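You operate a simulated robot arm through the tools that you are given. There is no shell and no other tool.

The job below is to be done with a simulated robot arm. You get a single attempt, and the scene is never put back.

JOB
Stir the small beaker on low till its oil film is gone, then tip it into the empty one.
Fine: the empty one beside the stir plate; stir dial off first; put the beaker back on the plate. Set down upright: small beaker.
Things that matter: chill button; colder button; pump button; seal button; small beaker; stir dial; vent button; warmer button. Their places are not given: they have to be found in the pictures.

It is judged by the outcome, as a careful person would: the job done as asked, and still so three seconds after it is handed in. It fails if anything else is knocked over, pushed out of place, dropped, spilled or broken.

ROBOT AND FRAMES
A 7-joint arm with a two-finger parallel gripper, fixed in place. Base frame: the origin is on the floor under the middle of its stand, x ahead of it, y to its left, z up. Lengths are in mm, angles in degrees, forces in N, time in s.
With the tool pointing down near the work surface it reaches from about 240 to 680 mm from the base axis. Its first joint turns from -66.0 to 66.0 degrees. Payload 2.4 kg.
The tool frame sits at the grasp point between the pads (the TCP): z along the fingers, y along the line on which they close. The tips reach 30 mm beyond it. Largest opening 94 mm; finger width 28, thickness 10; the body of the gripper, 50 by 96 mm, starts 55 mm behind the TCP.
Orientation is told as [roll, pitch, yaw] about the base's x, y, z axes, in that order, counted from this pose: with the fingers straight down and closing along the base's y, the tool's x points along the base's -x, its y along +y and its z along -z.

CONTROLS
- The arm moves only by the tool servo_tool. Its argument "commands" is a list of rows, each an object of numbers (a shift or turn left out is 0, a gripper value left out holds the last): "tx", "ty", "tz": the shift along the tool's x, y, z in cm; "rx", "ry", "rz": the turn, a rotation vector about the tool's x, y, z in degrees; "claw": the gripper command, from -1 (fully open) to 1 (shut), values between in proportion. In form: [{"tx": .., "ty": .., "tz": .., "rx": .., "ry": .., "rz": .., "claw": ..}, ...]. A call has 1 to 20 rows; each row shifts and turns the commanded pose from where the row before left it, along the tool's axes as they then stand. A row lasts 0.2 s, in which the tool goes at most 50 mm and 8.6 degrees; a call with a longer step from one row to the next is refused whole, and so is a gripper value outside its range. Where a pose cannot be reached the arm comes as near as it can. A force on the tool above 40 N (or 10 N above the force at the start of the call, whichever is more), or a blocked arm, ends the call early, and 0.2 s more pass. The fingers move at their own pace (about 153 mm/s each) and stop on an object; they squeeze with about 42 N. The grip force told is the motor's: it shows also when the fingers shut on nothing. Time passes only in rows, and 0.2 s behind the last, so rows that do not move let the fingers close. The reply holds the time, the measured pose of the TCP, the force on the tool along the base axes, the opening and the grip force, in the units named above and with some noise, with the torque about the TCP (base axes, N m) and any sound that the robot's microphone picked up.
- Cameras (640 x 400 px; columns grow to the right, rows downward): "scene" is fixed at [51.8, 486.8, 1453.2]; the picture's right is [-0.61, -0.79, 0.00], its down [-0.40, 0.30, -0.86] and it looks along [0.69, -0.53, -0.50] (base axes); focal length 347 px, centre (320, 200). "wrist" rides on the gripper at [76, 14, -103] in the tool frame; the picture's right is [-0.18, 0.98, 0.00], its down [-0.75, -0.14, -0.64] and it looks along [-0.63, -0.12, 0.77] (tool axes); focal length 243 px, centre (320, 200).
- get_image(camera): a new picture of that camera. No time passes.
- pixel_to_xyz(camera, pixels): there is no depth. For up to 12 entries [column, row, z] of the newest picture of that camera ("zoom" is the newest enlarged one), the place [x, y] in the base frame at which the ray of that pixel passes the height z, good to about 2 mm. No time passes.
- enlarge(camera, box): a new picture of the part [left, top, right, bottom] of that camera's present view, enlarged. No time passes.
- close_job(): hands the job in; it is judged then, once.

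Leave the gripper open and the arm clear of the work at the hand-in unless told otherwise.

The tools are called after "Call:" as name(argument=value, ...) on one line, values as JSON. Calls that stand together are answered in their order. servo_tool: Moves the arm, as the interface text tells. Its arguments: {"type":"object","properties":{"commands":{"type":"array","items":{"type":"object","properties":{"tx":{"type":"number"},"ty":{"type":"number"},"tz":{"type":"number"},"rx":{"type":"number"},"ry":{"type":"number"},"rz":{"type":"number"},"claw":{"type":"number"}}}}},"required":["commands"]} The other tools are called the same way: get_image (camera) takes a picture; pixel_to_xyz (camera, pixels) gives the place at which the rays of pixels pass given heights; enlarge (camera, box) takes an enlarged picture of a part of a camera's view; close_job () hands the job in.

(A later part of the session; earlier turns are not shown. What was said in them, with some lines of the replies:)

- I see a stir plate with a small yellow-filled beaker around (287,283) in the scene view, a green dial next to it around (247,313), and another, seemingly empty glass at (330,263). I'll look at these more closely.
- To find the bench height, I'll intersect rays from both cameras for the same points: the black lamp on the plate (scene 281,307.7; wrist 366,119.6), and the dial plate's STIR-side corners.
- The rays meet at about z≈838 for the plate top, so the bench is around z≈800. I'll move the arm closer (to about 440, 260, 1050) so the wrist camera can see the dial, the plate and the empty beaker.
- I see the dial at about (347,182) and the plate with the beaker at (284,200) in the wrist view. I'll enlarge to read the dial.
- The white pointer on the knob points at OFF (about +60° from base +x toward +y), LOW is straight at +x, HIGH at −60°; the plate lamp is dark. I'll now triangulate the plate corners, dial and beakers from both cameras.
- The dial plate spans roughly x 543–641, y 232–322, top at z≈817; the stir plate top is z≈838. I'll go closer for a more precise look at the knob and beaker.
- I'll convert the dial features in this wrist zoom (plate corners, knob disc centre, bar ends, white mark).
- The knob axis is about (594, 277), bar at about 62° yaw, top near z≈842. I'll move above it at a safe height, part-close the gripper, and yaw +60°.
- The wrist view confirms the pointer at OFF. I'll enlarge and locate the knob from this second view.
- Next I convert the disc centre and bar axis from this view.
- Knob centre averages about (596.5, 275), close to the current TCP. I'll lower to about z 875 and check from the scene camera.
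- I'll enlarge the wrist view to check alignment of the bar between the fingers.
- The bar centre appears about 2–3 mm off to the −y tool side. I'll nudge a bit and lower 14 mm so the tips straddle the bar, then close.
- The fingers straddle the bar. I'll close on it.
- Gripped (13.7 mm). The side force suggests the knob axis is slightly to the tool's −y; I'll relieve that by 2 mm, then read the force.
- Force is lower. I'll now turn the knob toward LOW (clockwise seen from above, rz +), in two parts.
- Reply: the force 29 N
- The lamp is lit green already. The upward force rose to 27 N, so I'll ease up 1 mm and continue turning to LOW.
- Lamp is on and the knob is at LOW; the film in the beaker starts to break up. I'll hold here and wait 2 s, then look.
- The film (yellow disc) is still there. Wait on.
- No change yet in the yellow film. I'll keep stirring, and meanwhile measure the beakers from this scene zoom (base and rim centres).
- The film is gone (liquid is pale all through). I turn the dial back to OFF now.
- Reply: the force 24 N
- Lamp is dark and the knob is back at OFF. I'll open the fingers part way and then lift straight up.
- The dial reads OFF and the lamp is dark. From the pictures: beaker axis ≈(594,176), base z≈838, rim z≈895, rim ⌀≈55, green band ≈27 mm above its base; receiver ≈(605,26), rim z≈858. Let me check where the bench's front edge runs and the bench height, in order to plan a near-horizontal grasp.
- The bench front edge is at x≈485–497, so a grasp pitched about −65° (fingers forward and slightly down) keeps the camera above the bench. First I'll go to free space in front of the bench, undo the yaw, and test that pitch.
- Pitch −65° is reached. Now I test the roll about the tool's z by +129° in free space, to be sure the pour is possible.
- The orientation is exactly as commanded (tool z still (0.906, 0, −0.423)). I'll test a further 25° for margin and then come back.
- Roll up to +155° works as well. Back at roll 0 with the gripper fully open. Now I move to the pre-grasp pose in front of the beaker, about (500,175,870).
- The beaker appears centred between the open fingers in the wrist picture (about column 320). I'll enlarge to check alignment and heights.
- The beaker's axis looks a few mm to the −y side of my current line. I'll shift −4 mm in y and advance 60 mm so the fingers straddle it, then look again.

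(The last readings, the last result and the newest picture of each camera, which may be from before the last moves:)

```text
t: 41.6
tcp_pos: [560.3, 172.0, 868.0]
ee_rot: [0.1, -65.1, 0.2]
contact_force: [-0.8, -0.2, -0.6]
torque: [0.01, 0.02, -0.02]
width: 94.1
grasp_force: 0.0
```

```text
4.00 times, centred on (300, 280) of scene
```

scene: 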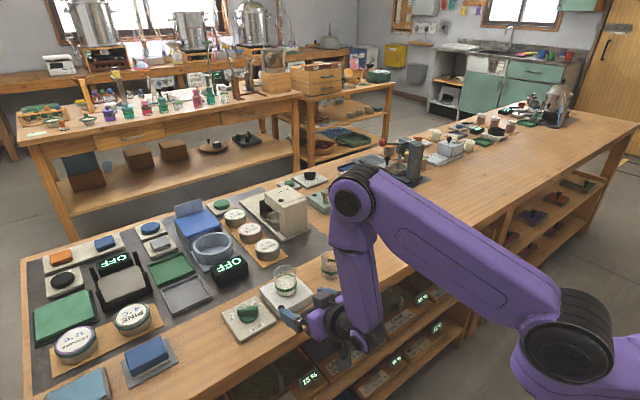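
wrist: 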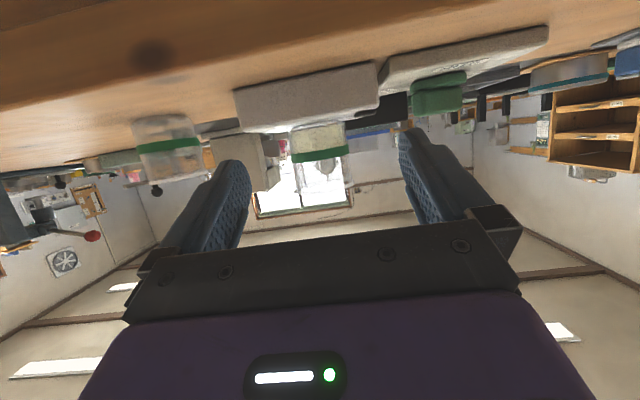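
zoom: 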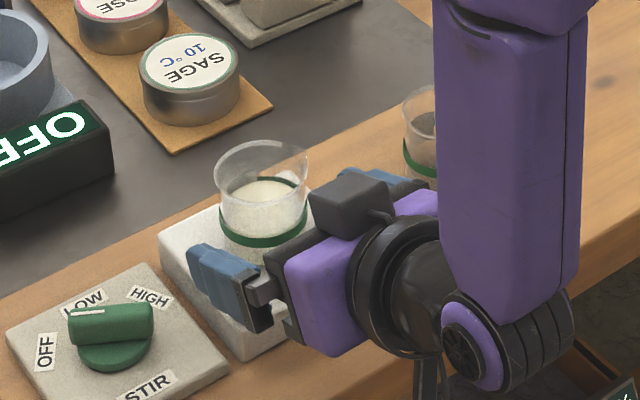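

The fingers straddle the beaker with even gaps; axis est. (596,169.5). I'll advance 34 mm more to put the TCP on the beaker's axis, lower 2 mm, and look.

Call:
servo_tool(commands=[{"tx": -0.42, "ty": -0.05, "tz": 1.055}, {"tx": -0.42, "ty": -0.05, "tz": 1.055}, {"tx": -0.42, "ty": -0.05, "tz": 1.055}, {}])

Call:
enlarge(camera="wrist", box=[180, 50, 460, 240])

Call:
enlarge(camera="scene", box=[240, 230, 360, 330])

```text
t: 42.6
tcp_pos: [594.5, 170.3, 867.4]
ee_rot: [0.1, -65.0, 0.1]
contact_force: [0.0, 0.7, 0.3]
torque: [0.01, 0.01, 0.02]
width: 94.1
grasp_force: 0.1
```

```text
2.11 times, centred on (320, 145) of wrist
```

zoom: 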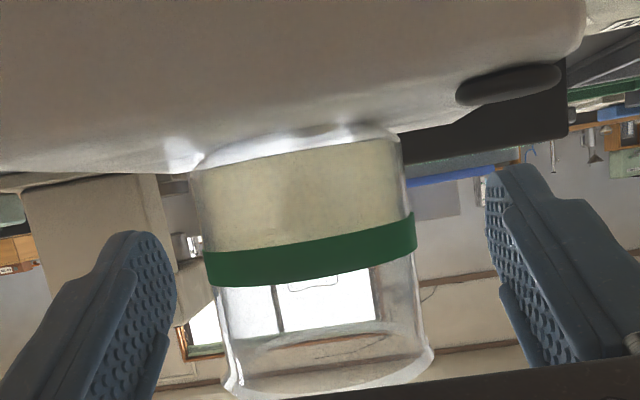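

```text
4.00 times, centred on (300, 280) of scene
```

zoom: 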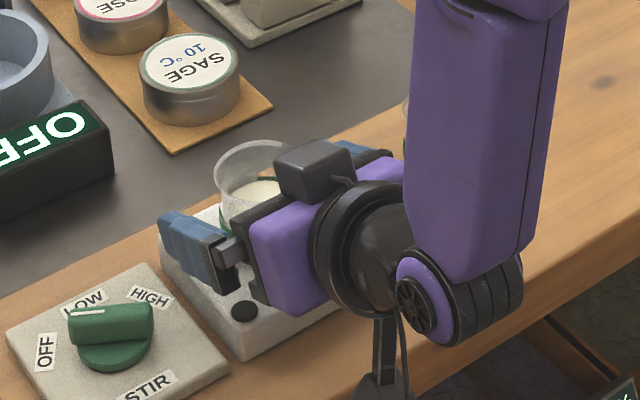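

The beaker is well centred between the fingers. I'll close on it.

Call:
servo_tool(commands=[{"claw": 0.2}, {"claw": 1}, {}, {}, {}])

Call:
enlarge(camera="wrist", box=[180, 50, 460, 240])

Call:
enlarge(camera="scene", box=[240, 230, 360, 330])

```text
t: 43.8
tcp_pos: [595.3, 170.5, 865.9]
ee_rot: [-0.1, -65.1, 0.0]
contact_force: [1.3, 0.5, 1.4]
torque: [0.06, 0.0, -0.03]
width: 56.4
grasp_force: 42.0
```

```text
2.11 times, centred on (320, 145) of wrist
```

zoom: 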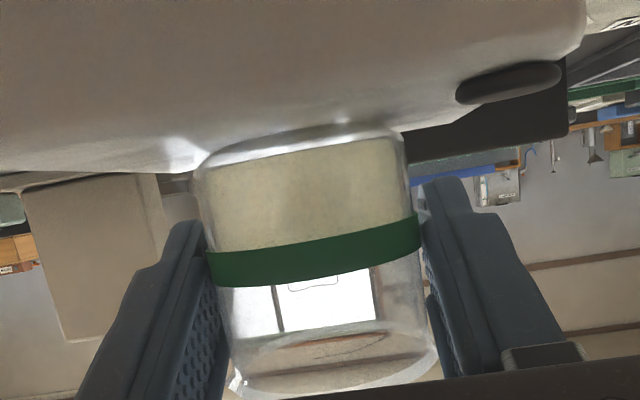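

```text
4.00 times, centred on (300, 280) of scene
```

zoom: 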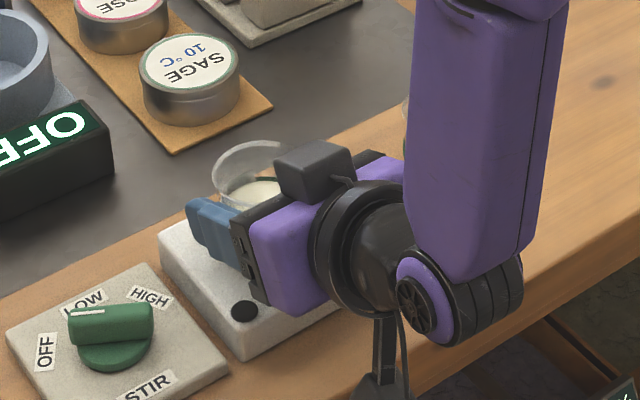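

Gripped at 56.4 mm with 42 N. I'll lift straight up 60 mm gently, keeping it level.

Call:
servo_tool(commands=[{"tx": -0.453, "tz": -0.211}, {"tx": -0.906, "tz": -0.423}, {"tx": -1.36, "tz": -0.634}, {"tx": -1.36, "tz": -0.634}, {"tx": -0.906, "tz": -0.423}, {"tx": -0.453, "tz": -0.211}, {}])

Call:
get_image(camera="wrist")

Call:
enlarge(camera="scene", box=[240, 210, 400, 330])

```text
t: 45.4
tcp_pos: [595.6, 169.6, 927.6]
ee_rot: [0.0, -64.9, 0.1]
contact_force: [0.3, 0.3, 0.0]
torque: [-0.01, 0.03, 0.0]
width: 56.6
grasp_force: 42.1
```

```text
taken
```

wrist: 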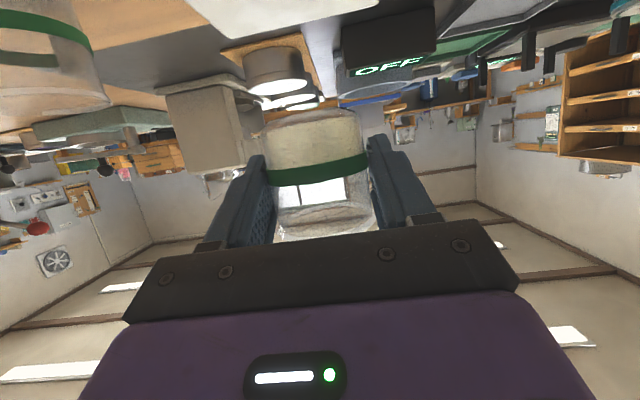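

```text
3.33 times, centred on (320, 270) of scene
```

zoom: 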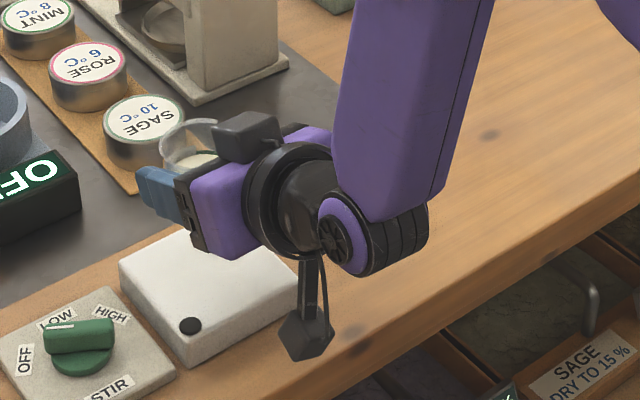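

Lifted cleanly. The receiver is visible at the top left of the wrist view; I'll enlarge it to fix its location.

Call:
enlarge(camera="wrist", box=[0, 0, 200, 140])

```text
2.86 times, centred on (100, 70) of wrist
```

zoom: 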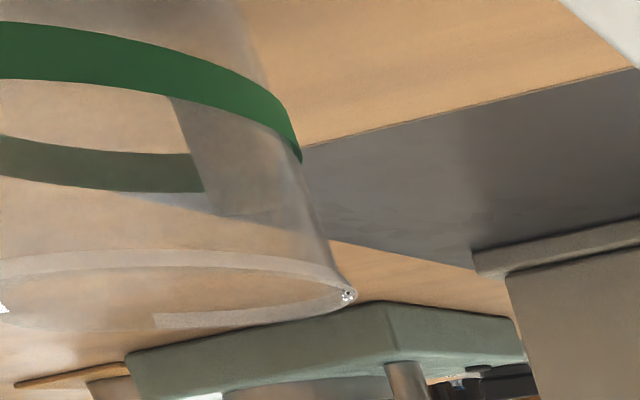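

I'll move the held beaker slowly 110 mm in −y at this height (its bottom stays ~36 mm above the receiver rim) to view the receiver from nearer.

Call:
servo_tool(commands=[{"ty": -0.6}, {"ty": -1.0}, {"ty": -1.2}, {"ty": -1.3}, {"ty": -1.4}, {"ty": -1.4}, {"ty": -1.3}, {"ty": -1.2}, {"ty": -1.0}, {"ty": -0.6}, {}])

Call:
get_image(camera="wrist")

Call:
enlarge(camera="scene", box=[250, 200, 410, 320])

Call:
enlarge(camera="wrist", box=[150, 0, 390, 170])

```text
t: 47.8
tcp_pos: [594.0, 59.1, 926.8]
ee_rot: [0.0, -65.0, 0.0]
contact_force: [0.3, 0.2, -0.7]
torque: [0.06, -0.02, -0.01]
width: 56.7
grasp_force: 41.6
```

```text
taken
```

wrist: 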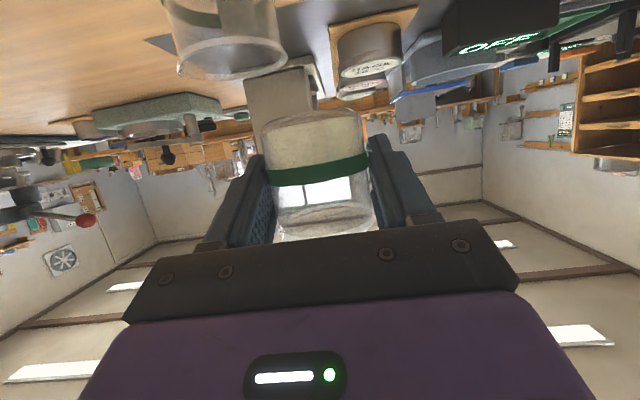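

```text
3.33 times, centred on (330, 260) of scene
```

zoom: 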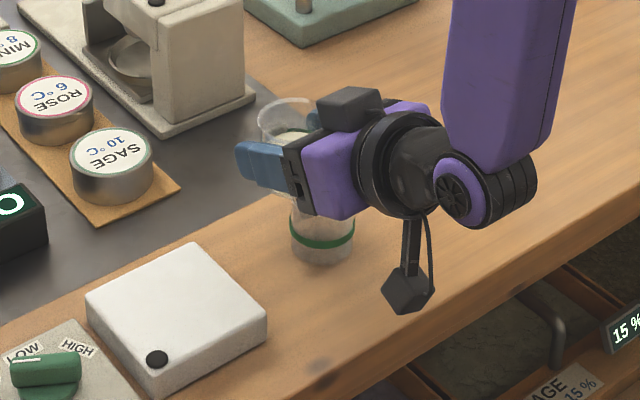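

```text
2.35 times, centred on (270, 85) of wrist
```

zoom: 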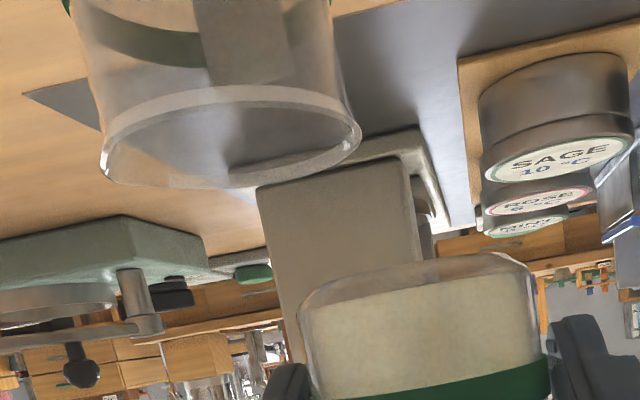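

The receiver's rim ellipse is centred near (231,140) in this zoom; I'll convert it at the rim height.

Call:
pixel_to_xyz(camera="zoom", pixels=[[231, 140, 856], [231, 140, 860], [231, 140, 864], [100, 165, 858], [362, 135, 858], [225, 93, 858], [237, 188, 858]])

Call:
pixel_to_xyz(camera="scene", pixels=[[340, 278, 800], [345, 262, 838]])

```text
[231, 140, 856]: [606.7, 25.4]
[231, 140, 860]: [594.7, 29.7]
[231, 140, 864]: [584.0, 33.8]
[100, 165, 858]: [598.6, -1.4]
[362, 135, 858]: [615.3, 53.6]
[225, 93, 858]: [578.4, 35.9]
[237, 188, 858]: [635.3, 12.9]
```

```text
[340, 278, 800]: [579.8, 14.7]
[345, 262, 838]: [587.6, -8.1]
```

The receiver's rim circle is centred at about (607,25), z≈858, ⌀≈58. I'll place the held beaker on its +y side (TCP ≈ (614,67,920)) and roll to about 42° — below the spilling angle for a less-than-half-full beaker — then look.

Call:
servo_tool(commands=[{"tx": -0.04, "ty": 0.27, "tz": 0.72}, {"tx": -0.04, "ty": 0.27, "tz": 0.72}, {"tx": -0.04, "ty": 0.27, "tz": 0.72}, {}, {"rz": 3}, {"rz": 4}, {"rz": 5}, {"rz": 5}, {"rz": 5}, {"rz": 5}, {"rz": 5}, {"rz": 5}, {"rz": 5}, {}])

Call:
get_image(camera="wrist")

Call:
enlarge(camera="scene", box=[270, 200, 400, 300])

```text
t: 50.8
tcp_pos: [613.3, 68.3, 919.5]
ee_rot: [55.1, -42.3, -64.8]
contact_force: [-0.7, -0.9, -0.4]
torque: [0.05, 0.03, 0.0]
width: 56.6
grasp_force: 42.3
```

```text
taken
```

wrist: 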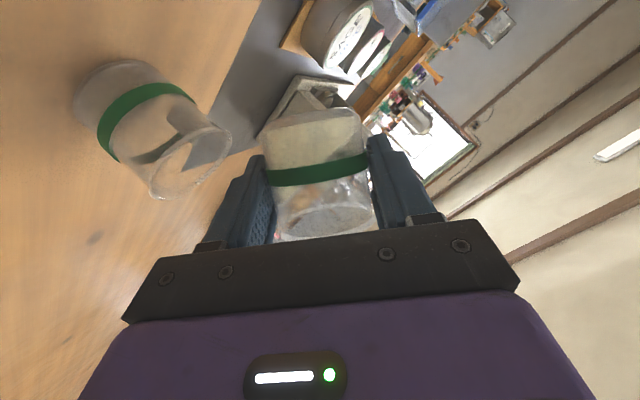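

```text
4.00 times, centred on (335, 250) of scene
```

zoom: 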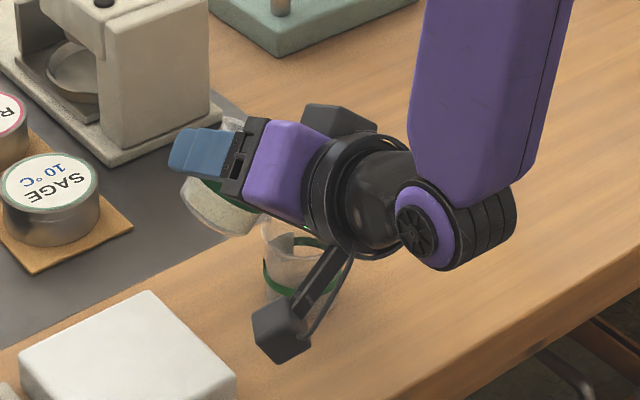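

The held beaker is tilted ~38° with its mouth toward the receiver. I'll enlarge the wrist view and re-measure the receiver's rim from here.

Call:
enlarge(camera="wrist", box=[60, 40, 400, 260])

```text
1.82 times, centred on (230, 150) of wrist
```

zoom: 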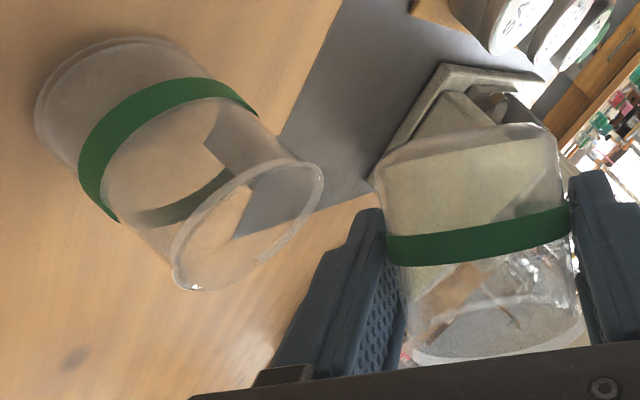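

Call:
pixel_to_xyz(camera="zoom", pixels=[[247, 225, 858], [247, 225, 854], [247, 225, 862], [174, 282, 858], [322, 170, 858], [77, 98, 800]])

```text
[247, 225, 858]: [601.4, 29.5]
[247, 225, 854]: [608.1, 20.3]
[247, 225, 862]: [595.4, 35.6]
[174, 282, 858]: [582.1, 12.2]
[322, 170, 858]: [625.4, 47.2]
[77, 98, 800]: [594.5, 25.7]
```

Averaged, the receiver centre is about (605,27). I'll lower to z≈906 and roll to 54°, just around where the pour would begin, then look.

Call:
servo_tool(commands=[{"tx": 0.26, "ty": -0.185, "tz": 0.15}, {"tx": 0.26, "ty": -0.185, "tz": 0.15}, {"tx": 0.26, "ty": -0.185, "tz": 0.15}, {"tx": 0.26, "ty": -0.185, "tz": 0.15}, {}, {"rz": 3}, {"rz": 3}, {"rz": 3}, {"rz": 3}, {}, {}])

Call:
enlarge(camera="wrist", box=[60, 40, 400, 260])

Call:
enlarge(camera="scene", box=[270, 200, 400, 300])

```text
t: 53.2
tcp_pos: [614.8, 70.1, 906.2]
ee_rot: [60.0, -32.2, -72.9]
contact_force: [-0.1, 0.9, -0.7]
torque: [0.01, 0.0, 0.03]
width: 56.6
grasp_force: 41.8
```

```text
1.82 times, centred on (230, 150) of wrist
```

zoom: 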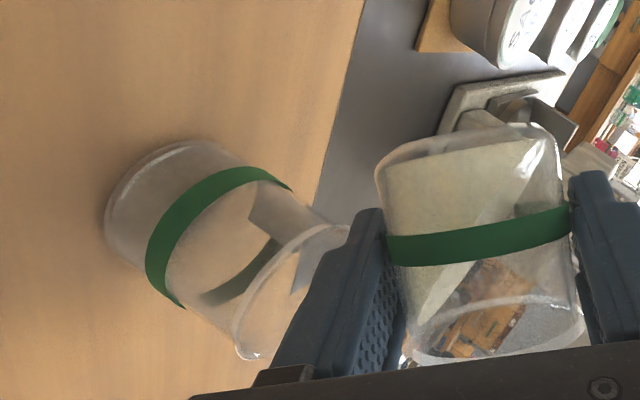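

```text
4.00 times, centred on (335, 250) of scene
```

zoom: 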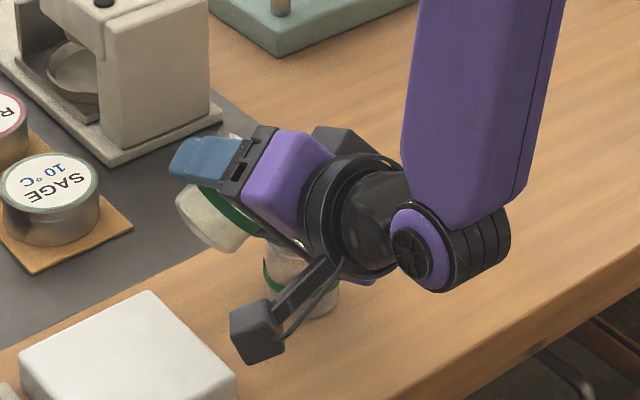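

The liquid surface is now close to the lip on the receiver side and the lip is above the receiver's opening. I'll roll 6° more, slowly, and look.

Call:
servo_tool(commands=[{"rz": 2}, {"rz": 2}, {"rz": 2}, {}, {}])

Call:
enlarge(camera="wrist", box=[60, 40, 400, 260])

Call:
enlarge(camera="scene", box=[270, 200, 400, 300])

```text
t: 54.4
tcp_pos: [612.8, 70.1, 905.5]
ee_rot: [61.7, -26.9, -76.2]
contact_force: [0.7, 0.0, -1.0]
torque: [-0.01, 0.01, -0.02]
width: 56.5
grasp_force: 42.4
```

```text
1.82 times, centred on (230, 150) of wrist
```

zoom: 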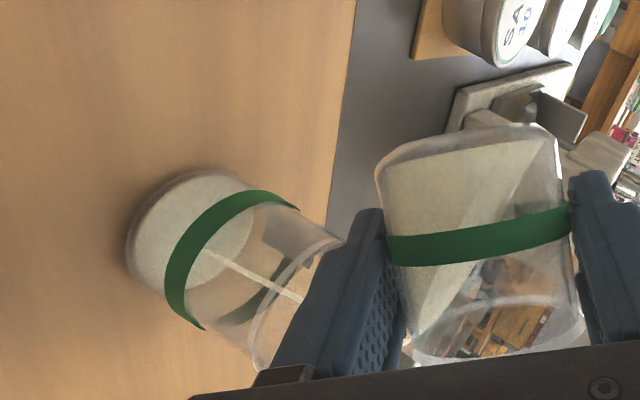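

```text
4.00 times, centred on (335, 250) of scene
```

zoom: 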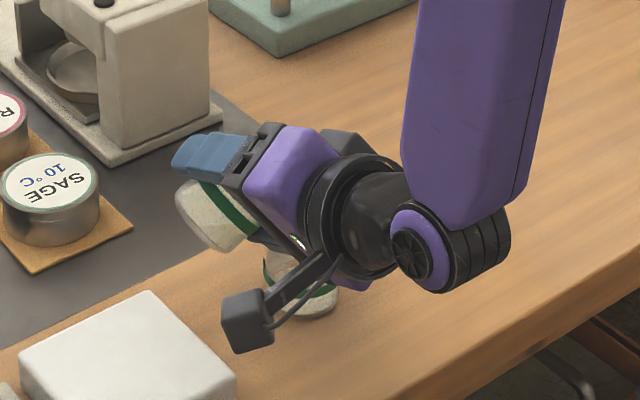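

The stream falls into the middle of the receiver. I'll hold for a second, letting the flow settle, and look again.

Call:
servo_tool(commands=[{}, {}, {}, {}, {}])

Call:
enlarge(camera="wrist", box=[60, 40, 400, 260])

```text
t: 55.6
tcp_pos: [613.9, 69.7, 905.9]
ee_rot: [61.6, -26.9, -76.2]
contact_force: [0.7, 0.1, -0.7]
torque: [0.04, 0.02, 0.0]
width: 56.5
grasp_force: 41.5
```

```text
1.82 times, centred on (230, 150) of wrist
```

zoom: 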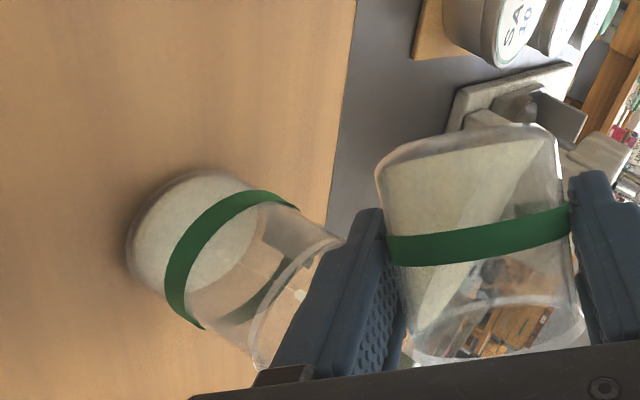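

Flow at this angle has stopped. I'll continue slowly to roll 75°, moving the TCP so that the lip stays over the receiver's centre.

Call:
servo_tool(commands=[{"rz": 1.5, "tx": -0.052, "ty": 0.046, "tz": -0.007}, {"rz": 1.5, "tx": -0.052, "ty": 0.046, "tz": -0.007}, {"rz": 1.5, "tx": -0.052, "ty": 0.046, "tz": -0.007}, {"rz": 1.5, "tx": -0.052, "ty": 0.046, "tz": -0.007}, {"rz": 1.5, "tx": -0.052, "ty": 0.046, "tz": -0.007}, {"rz": 1.5, "tx": -0.052, "ty": 0.046, "tz": -0.007}, {"rz": 1.5, "tx": -0.052, "ty": 0.046, "tz": -0.007}, {"rz": 1.5, "tx": -0.052, "ty": 0.046, "tz": -0.007}, {"rz": 1.5, "tx": -0.052, "ty": 0.046, "tz": -0.007}, {"rz": 1.5, "tx": -0.052, "ty": 0.046, "tz": -0.007}])

Call:
enlarge(camera="wrist", box=[60, 40, 400, 260])

Call:
enlarge(camera="scene", box=[270, 200, 400, 300])

```text
t: 57.8
tcp_pos: [616.6, 66.7, 911.3]
ee_rot: [64.1, -13.5, -83.4]
contact_force: [-0.7, -0.1, -0.5]
torque: [-0.04, 0.04, -0.05]
width: 56.5
grasp_force: 42.2
```

```text
1.82 times, centred on (230, 150) of wrist
```

zoom: 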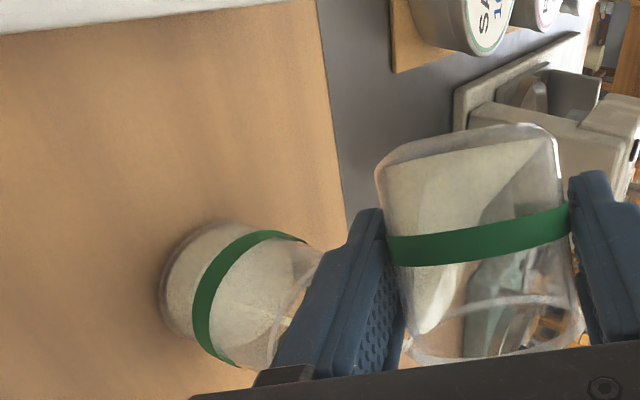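

```text
4.00 times, centred on (335, 250) of scene
```

zoom: 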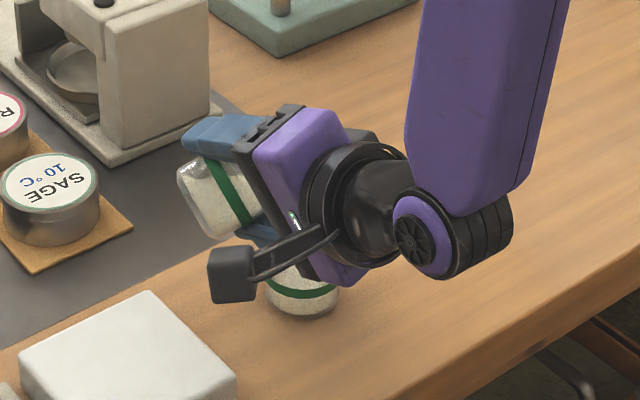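

Still pouring inside the receiver. I'll continue to roll 90°, keeping the lip over the centre.

Call:
servo_tool(commands=[{"rz": 1.5, "tx": -0.062, "ty": 0.014}, {"rz": 1.5, "tx": -0.062, "ty": 0.014}, {"rz": 1.5, "tx": -0.062, "ty": 0.014}, {"rz": 1.5, "tx": -0.062, "ty": 0.014}, {"rz": 1.5, "tx": -0.062, "ty": 0.014}, {"rz": 1.5, "tx": -0.062, "ty": 0.014}, {"rz": 1.5, "tx": -0.062, "ty": 0.014}, {"rz": 1.5, "tx": -0.062, "ty": 0.014}, {"rz": 1.5, "tx": -0.062, "ty": 0.014}, {"rz": 1.5, "tx": -0.062, "ty": 0.014}])

Call:
enlarge(camera="wrist", box=[60, 60, 400, 280])

Call:
enlarge(camera="scene", box=[290, 220, 370, 300])

```text
t: 60.0
tcp_pos: [617.4, 62.9, 913.2]
ee_rot: [65.0, 0.1, -90.0]
contact_force: [0.7, -0.3, -1.1]
torque: [0.0, 0.0, -0.01]
width: 56.4
grasp_force: 42.1
```

```text
1.82 times, centred on (230, 170) of wrist
```

zoom: 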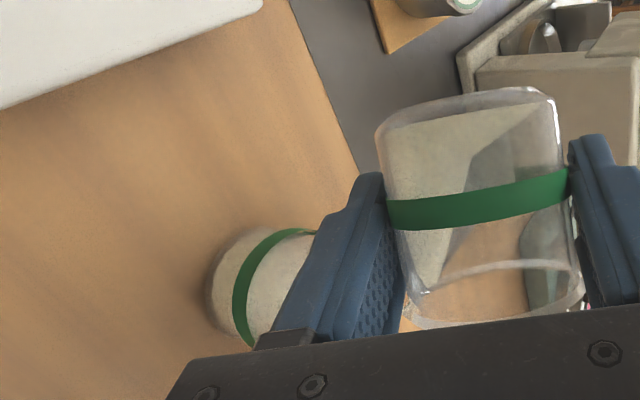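

```text
5.00 times, centred on (330, 260) of scene
```

zoom: 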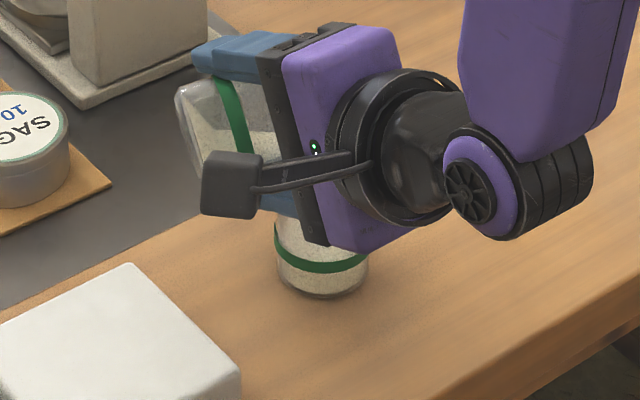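

No stray liquid on the bench. I continue to roll 105°.

Call:
servo_tool(commands=[{"rz": 1.5, "tx": -0.07, "ty": 0.008}, {"rz": 1.5, "tx": -0.07, "ty": 0.008}, {"rz": 1.5, "tx": -0.07, "ty": 0.008}, {"rz": 1.5, "tx": -0.07, "ty": 0.008}, {"rz": 1.5, "tx": -0.07, "ty": 0.008}, {"rz": 1.5, "tx": -0.07, "ty": 0.008}, {"rz": 1.5, "tx": -0.07, "ty": 0.008}, {"rz": 1.5, "tx": -0.07, "ty": 0.008}, {"rz": 1.5, "tx": -0.07, "ty": 0.008}, {"rz": 1.5, "tx": -0.07, "ty": 0.008}])

Call:
enlarge(camera="wrist", box=[60, 60, 400, 280])

Call:
enlarge(camera="scene", box=[290, 220, 370, 300])

```text
t: 62.2
tcp_pos: [617.8, 54.3, 913.4]
ee_rot: [64.2, 13.6, -96.4]
contact_force: [-0.5, -1.0, 0.1]
torque: [-0.04, -0.03, 0.01]
width: 56.3
grasp_force: 42.7
```

```text
1.82 times, centred on (230, 170) of wrist
```

zoom: 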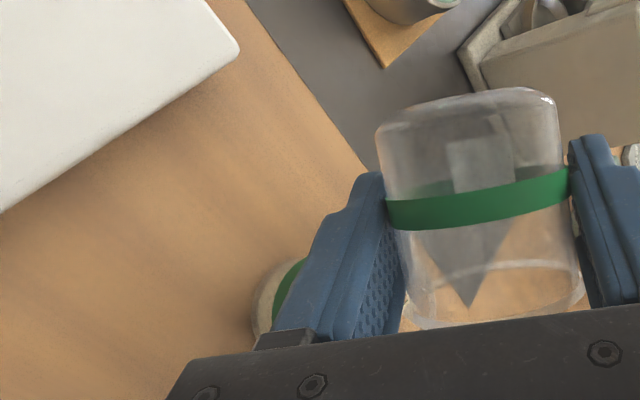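

```text
5.00 times, centred on (330, 260) of scene
```

zoom: 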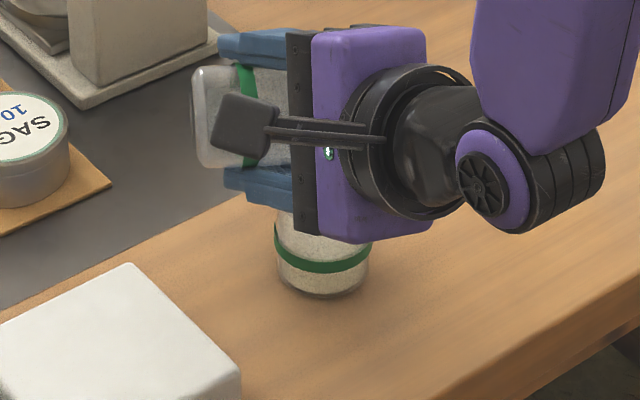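

The held beaker looks clear/empty now. I'll go a bit further to roll 120° and hold a second to drain the last drops.

Call:
servo_tool(commands=[{"rz": 1.9, "tx": -0.083, "ty": 0.028, "tz": -0.011}, {"rz": 1.9, "tx": -0.083, "ty": 0.028, "tz": -0.011}, {"rz": 1.9, "tx": -0.083, "ty": 0.028, "tz": -0.011}, {"rz": 1.9, "tx": -0.083, "ty": 0.028, "tz": -0.011}, {"rz": 1.9, "tx": -0.083, "ty": 0.028, "tz": -0.011}, {"rz": 1.9, "tx": -0.083, "ty": 0.028, "tz": -0.011}, {"rz": 1.9, "tx": -0.083, "ty": 0.028, "tz": -0.011}, {"rz": 1.9, "tx": -0.083, "ty": 0.028, "tz": -0.011}, {}, {}, {}, {}, {}, {}])

Call:
enlarge(camera="wrist", box=[60, 60, 400, 280])

Call:
enlarge(camera="scene", box=[290, 220, 370, 300])

```text
t: 65.2
tcp_pos: [615.8, 48.7, 913.7]
ee_rot: [61.6, 27.1, -103.7]
contact_force: [0.5, 0.0, -1.1]
torque: [-0.03, -0.03, 0.0]
width: 56.4
grasp_force: 41.8
```

```text
1.82 times, centred on (230, 170) of wrist
```

zoom: 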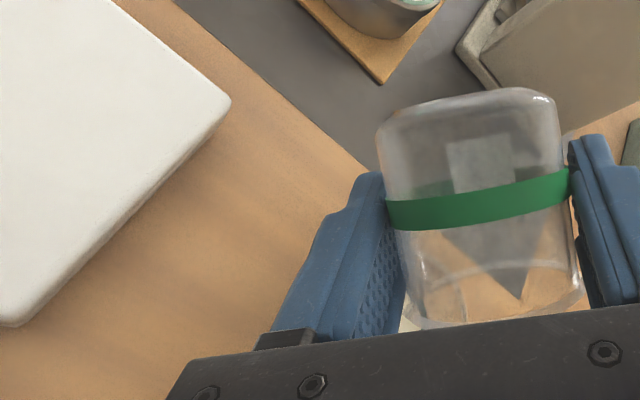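

```text
5.00 times, centred on (330, 260) of scene
```

zoom: 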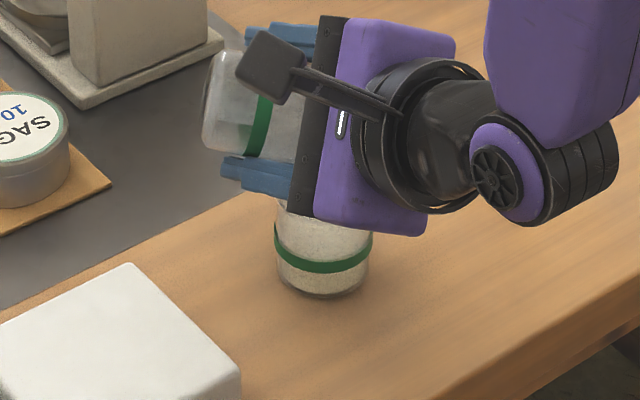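

The small beaker is empty and the receiver holds the liquid; the bench looks dry. I'll raise 25 mm, then roll back upright.

Call:
servo_tool(commands=[{"tx": 0.377, "ty": 0.653, "tz": -0.353}, {"tx": 0.377, "ty": 0.653, "tz": -0.353}, {"tx": 0.377, "ty": 0.653, "tz": -0.353}, {"rz": -8.0133}, {"rz": -8.0133}, {"rz": -8.0133}, {"rz": -8.0133}, {"rz": -8.0133}, {"rz": -8.0133}, {"rz": -8.0133}, {"rz": -8.0133}, {"rz": -8.0133}, {"rz": -8.0133}, {"rz": -8.0133}, {"rz": -8.0133}, {"rz": -8.0133}, {"rz": -8.0133}, {"rz": -8.0133}, {}])

Call:
servo_tool(commands=[{}, {}])

Call:
get_image(camera="wrist")

Call:
enlarge(camera="scene", box=[250, 190, 400, 310])

```text
t: 69.2
tcp_pos: [616.0, 49.2, 938.5]
ee_rot: [-0.2, -65.0, 0.3]
contact_force: [-1.1, -0.4, 0.1]
torque: [0.01, 0.02, 0.0]
width: 56.3
grasp_force: 42.3
```

```text
t: 69.8
tcp_pos: [616.0, 48.5, 937.6]
ee_rot: [0.0, -65.0, 0.0]
contact_force: [0.6, -0.6, 0.7]
torque: [-0.01, 0.05, -0.02]
width: 56.5
grasp_force: 41.8
```

```text
taken
```

wrist: 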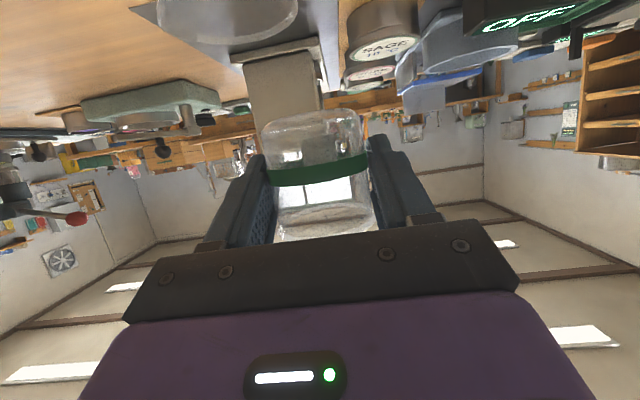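

```text
3.33 times, centred on (325, 250) of scene
```

zoom: 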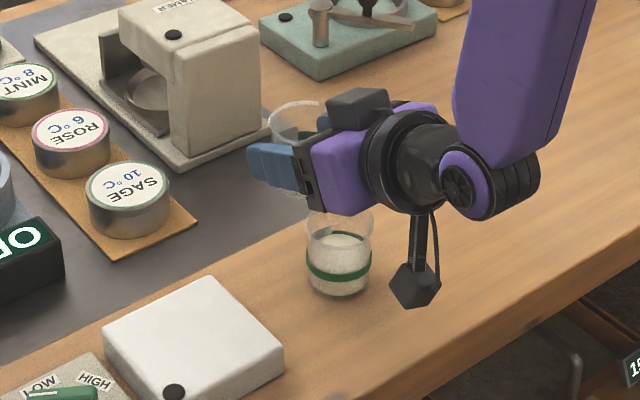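

Upright again; the receiver is about two-thirds full and the bench is dry. Now I carry the empty small beaker back above the stir plate (dx −21, dy +121 mm).

Call:
servo_tool(commands=[{"tx": 0.089, "ty": 1.214, "tz": -0.19}, {"tx": 0.089, "ty": 1.214, "tz": -0.19}, {"tx": 0.089, "ty": 1.214, "tz": -0.19}, {"tx": 0.089, "ty": 1.214, "tz": -0.19}, {"tx": 0.089, "ty": 1.214, "tz": -0.19}, {"tx": 0.089, "ty": 1.214, "tz": -0.19}, {"tx": 0.089, "ty": 1.214, "tz": -0.19}, {"tx": 0.089, "ty": 1.214, "tz": -0.19}, {"tx": 0.089, "ty": 1.214, "tz": -0.19}, {"tx": 0.089, "ty": 1.214, "tz": -0.19}, {}, {}])

Call:
enlarge(camera="scene", box=[230, 200, 380, 320])

Call:
get_image(camera="wrist")

```text
t: 72.4
tcp_pos: [595.3, 169.1, 938.1]
ee_rot: [0.1, -65.1, 0.0]
contact_force: [0.5, -0.5, -0.5]
torque: [-0.01, -0.03, -0.02]
width: 56.2
grasp_force: 42.1
```

```text
3.33 times, centred on (305, 260) of scene
```

zoom: 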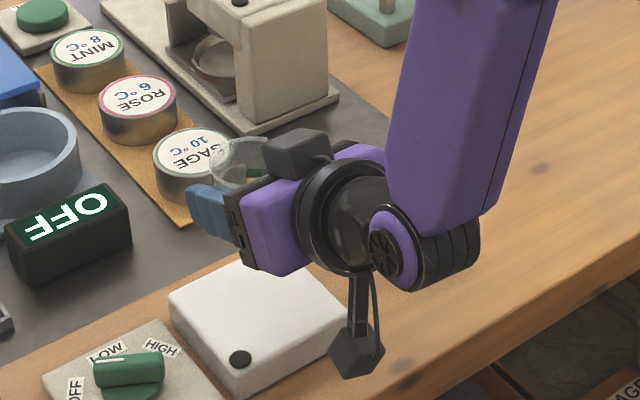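

```text
taken
```

wrist: 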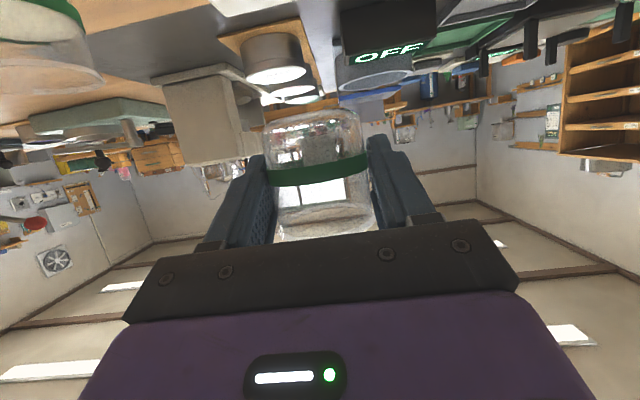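

Above the plate. I'll descend 62 mm, then finish in small steps while watching the force.

Call:
servo_tool(commands=[{"tx": 1.124, "tz": 0.524}, {"tx": 1.124, "tz": 0.524}, {"tx": 1.124, "tz": 0.524}, {"tx": 1.124, "tz": 0.524}, {"tx": 0.7, "tz": 0.327}, {"tx": 0.424, "tz": 0.198}, {}, {}])

Call:
enlarge(camera="wrist", box=[180, 50, 460, 240])

Call:
enlarge(camera="scene", box=[230, 220, 360, 320])

```text
t: 74.2
tcp_pos: [594.4, 167.1, 877.6]
ee_rot: [0.0, -65.0, 0.0]
contact_force: [-0.3, -1.3, 0.4]
torque: [-0.01, -0.01, -0.03]
width: 56.4
grasp_force: 41.7
```

```text
2.11 times, centred on (320, 145) of wrist
```

zoom: 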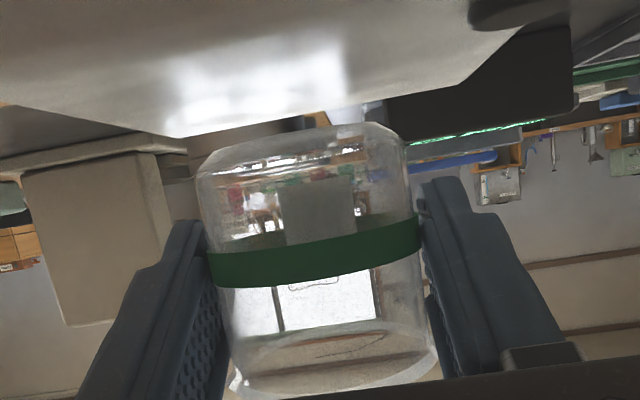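

```text
4.00 times, centred on (295, 270) of scene
```

zoom: 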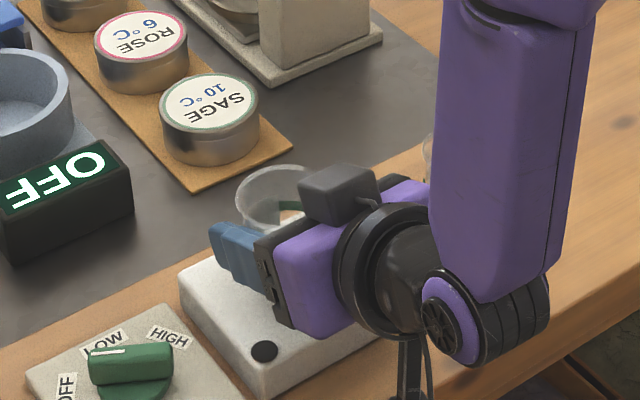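

About 9 mm to go. I'll lower by 2 mm steps for 8 mm and read the force.

Call:
servo_tool(commands=[{"tx": 0.181, "ty": 0.1, "tz": 0.085}, {"tx": 0.181, "ty": 0.1, "tz": 0.085}, {"tx": 0.181, "tz": 0.085}, {"tx": 0.181, "tz": 0.085}, {}, {}])

Call:
enlarge(camera="wrist", box=[180, 50, 460, 240])

```text
t: 75.6
tcp_pos: [595.3, 169.9, 868.5]
ee_rot: [0.2, -65.0, 0.0]
contact_force: [0.4, 0.1, -0.2]
torque: [0.03, 0.02, -0.01]
width: 56.2
grasp_force: 42.2
```

```text
2.11 times, centred on (320, 145) of wrist
```

zoom: 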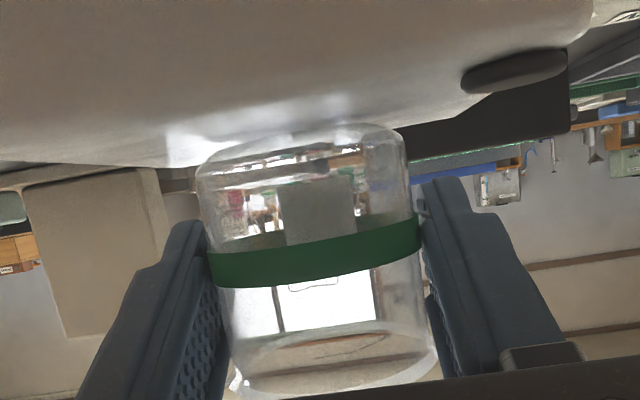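

No contact yet; the plate line sits a little higher in the picture than at the grasp. I'll lower 1 mm at a time.

Call:
servo_tool(commands=[{"tx": 0.091, "tz": 0.042}, {}])

Call:
servo_tool(commands=[{"tx": 0.045, "tz": 0.021}, {}])

```text
t: 76.2
tcp_pos: [594.8, 168.4, 867.4]
ee_rot: [0.1, -65.0, 0.0]
contact_force: [-0.6, 0.7, -0.9]
torque: [0.01, -0.04, 0.0]
width: 56.2
grasp_force: 41.5
```

```text
t: 76.8
tcp_pos: [595.2, 170.5, 867.4]
ee_rot: [0.0, -65.1, 0.0]
contact_force: [-0.6, 0.2, -0.1]
torque: [0.03, 0.03, 0.03]
width: 56.5
grasp_force: 42.4
```

Call:
servo_tool(commands=[{"tx": 0.045, "tz": 0.021}, {}])

Call:
servo_tool(commands=[{"tx": 0.045, "tz": 0.021}, {}])

Call:
enlarge(camera="wrist", box=[180, 50, 460, 240])

```text
t: 77.4
tcp_pos: [595.1, 170.0, 866.6]
ee_rot: [0.1, -65.0, -0.1]
contact_force: [-0.9, -0.1, 1.1]
torque: [0.08, 0.05, 0.04]
width: 56.5
grasp_force: 42.5
```

```text
t: 78.0
tcp_pos: [596.3, 169.0, 865.7]
ee_rot: [0.2, -65.2, -0.1]
contact_force: [-2.0, -1.0, 7.3]
torque: [0.13, 0.1, 0.04]
width: 56.5
grasp_force: 41.3
```

```text
2.11 times, centred on (320, 145) of wrist
```

zoom: 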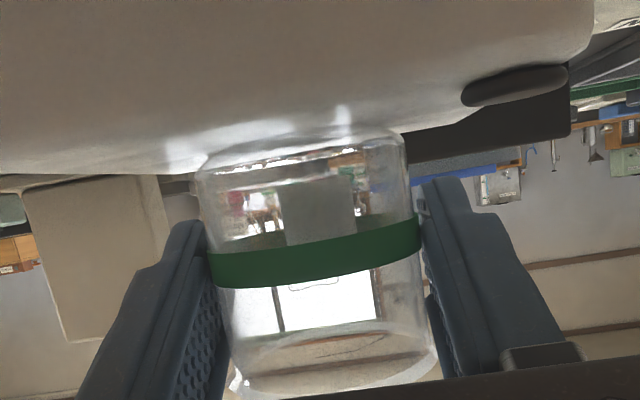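

Contact with the plate (7 N). The picture matches the grasp view. I'll open the fingers in stages.

Call:
servo_tool(commands=[{"claw": -0.25}, {"claw": -0.35}, {"claw": -0.6}, {"claw": -1}, {}, {}])

Call:
enlarge(camera="wrist", box=[180, 50, 460, 240])

Call:
enlarge(camera="scene", box=[230, 220, 360, 320])

```text
t: 79.4
tcp_pos: [595.6, 170.3, 866.0]
ee_rot: [0.0, -64.9, 0.0]
contact_force: [0.2, -0.4, -0.2]
torque: [-0.02, -0.02, 0.02]
width: 94.0
grasp_force: 0.1
```

```text
2.11 times, centred on (320, 145) of wrist
```

zoom: 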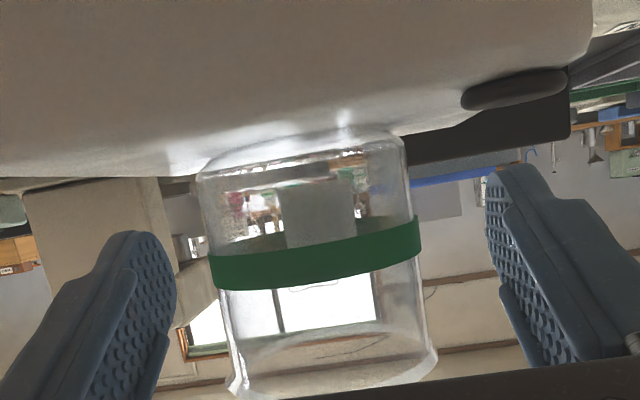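

```text
4.00 times, centred on (295, 270) of scene
```

zoom: 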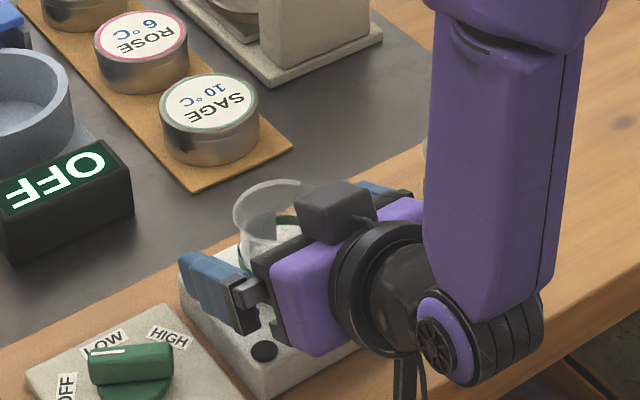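

The beaker stands free and upright on the plate. I'll back straight out toward −x by 110 mm, rising slightly.

Call:
servo_tool(commands=[{"tx": 0.378, "tz": -0.927}, {"tx": 0.755, "tz": -1.854}, {"tx": 0.755, "tz": -1.854}, {"tx": 0.755, "tz": -1.854}, {"tx": 0.755, "tz": -1.854}, {"tx": 0.755, "tz": -1.854}, {}])

Call:
enlarge(camera="scene", box=[230, 220, 390, 330])

Call:
get_image(camera="wrist")

```text
t: 81.0
tcp_pos: [487.1, 172.0, 873.0]
ee_rot: [0.2, -65.1, -0.1]
contact_force: [-0.6, -1.0, 0.7]
torque: [0.02, -0.01, -0.03]
width: 93.9
grasp_force: 0.1
```

```text
3.64 times, centred on (310, 275) of scene
```

zoom: 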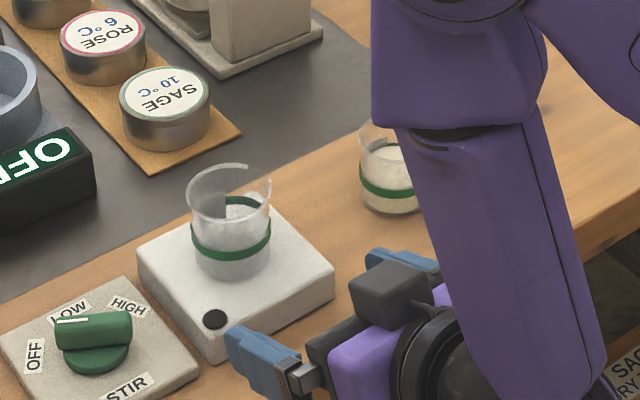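

```text
taken
```

wrist: 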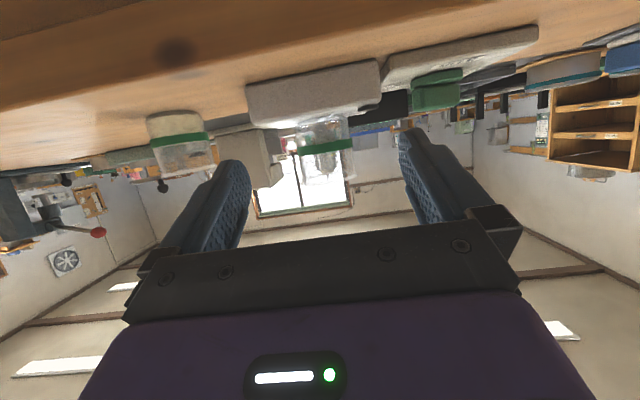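

The beaker stands alone on the plate. I'll raise the arm well clear and take a final look at the whole scene.

Call:
servo_tool(commands=[{"tx": -3.18, "tz": -1.7}, {"tx": -3.18, "tz": -1.7}, {"tx": -3.18, "tz": -1.7}, {"tx": -3.18, "tz": -1.7}, {"tx": -3.18, "tz": -1.7}, {}, {}])

Call:
get_image(camera="scene")

Call:
enlarge(camera="scene", box=[220, 230, 370, 340])

```text
t: 82.6
tcp_pos: [477.8, 171.7, 1051.7]
ee_rot: [0.0, -64.9, -0.1]
contact_force: [-0.1, -0.3, -0.5]
torque: [0.01, 0.01, -0.01]
width: 94.1
grasp_force: 0.1
```

```text
taken
```

scene: 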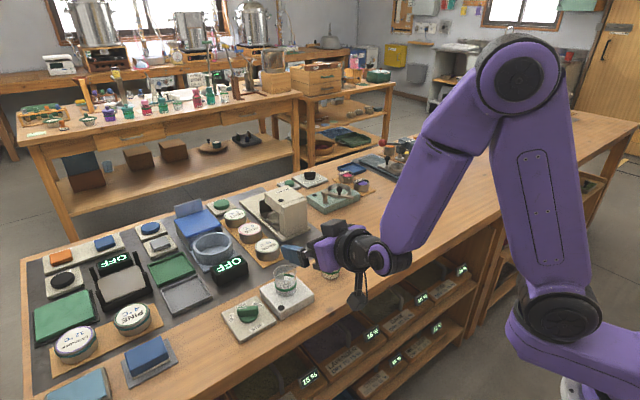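

```text
3.64 times, centred on (295, 285) of scene
```

zoom: 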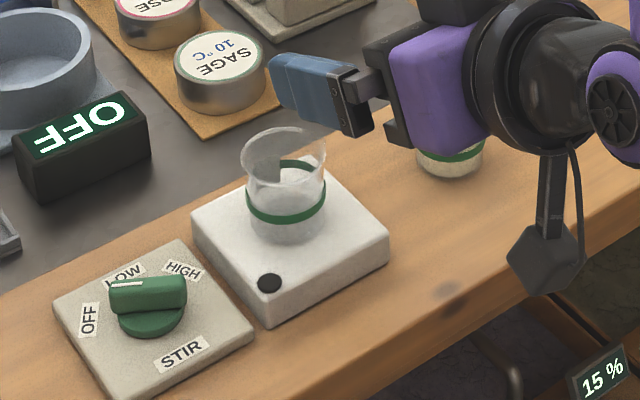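

Dial OFF, lamp dark, small beaker empty and upright on the plate. I'll rise a further 120 mm to see the receiver too.

Call:
servo_tool(commands=[{"tx": -3.62, "tz": -1.69}, {"tx": -3.62, "tz": -1.69}, {"tx": -3.62, "tz": -1.69}, {}, {}])

Call:
enlarge(camera="scene", box=[220, 210, 400, 340])

```text
t: 83.8
tcp_pos: [477.4, 170.1, 1173.5]
ee_rot: [0.1, -65.0, 0.0]
contact_force: [-0.3, -0.1, -0.7]
torque: [-0.03, -0.01, 0.03]
width: 94.0
grasp_force: 0.1
```

```text
3.08 times, centred on (310, 275) of scene
```

zoom: 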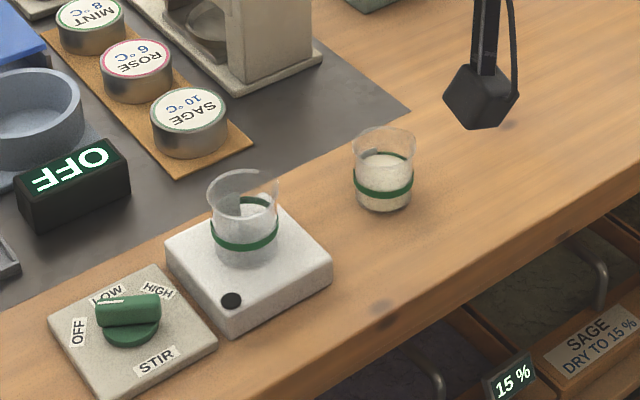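

Everything is in order: the dial is at OFF and the lamp is dark. The small beaker is empty and upright on the plate, and the receiver holds the film-free liquid. The bench is dry, and the gripper is open and clear. I'm handing the job in.

Call:
close_job()

```text
The job is handed in.
```

The job is done and handed in; no verdict has come back yet.

- **Stirring:** I turned the stir dial to LOW and kept it there until the yellow oil film was gone, about 10 seconds. I then turned the dial back to OFF before touching the beaker, and the plate's lamp went dark.
- **Pouring:** I poured the small beaker into the empty one beside the stir plate. The small beaker looks empty, and I saw no liquid on the bench.
- **Setting down:** The small beaker is back on the stir plate, upright, in about the same spot as before. The gripper is open and the arm is raised clear of the bench.

I didn't touch any of the buttons, and nothing was knocked over or moved out of place in the final picture.
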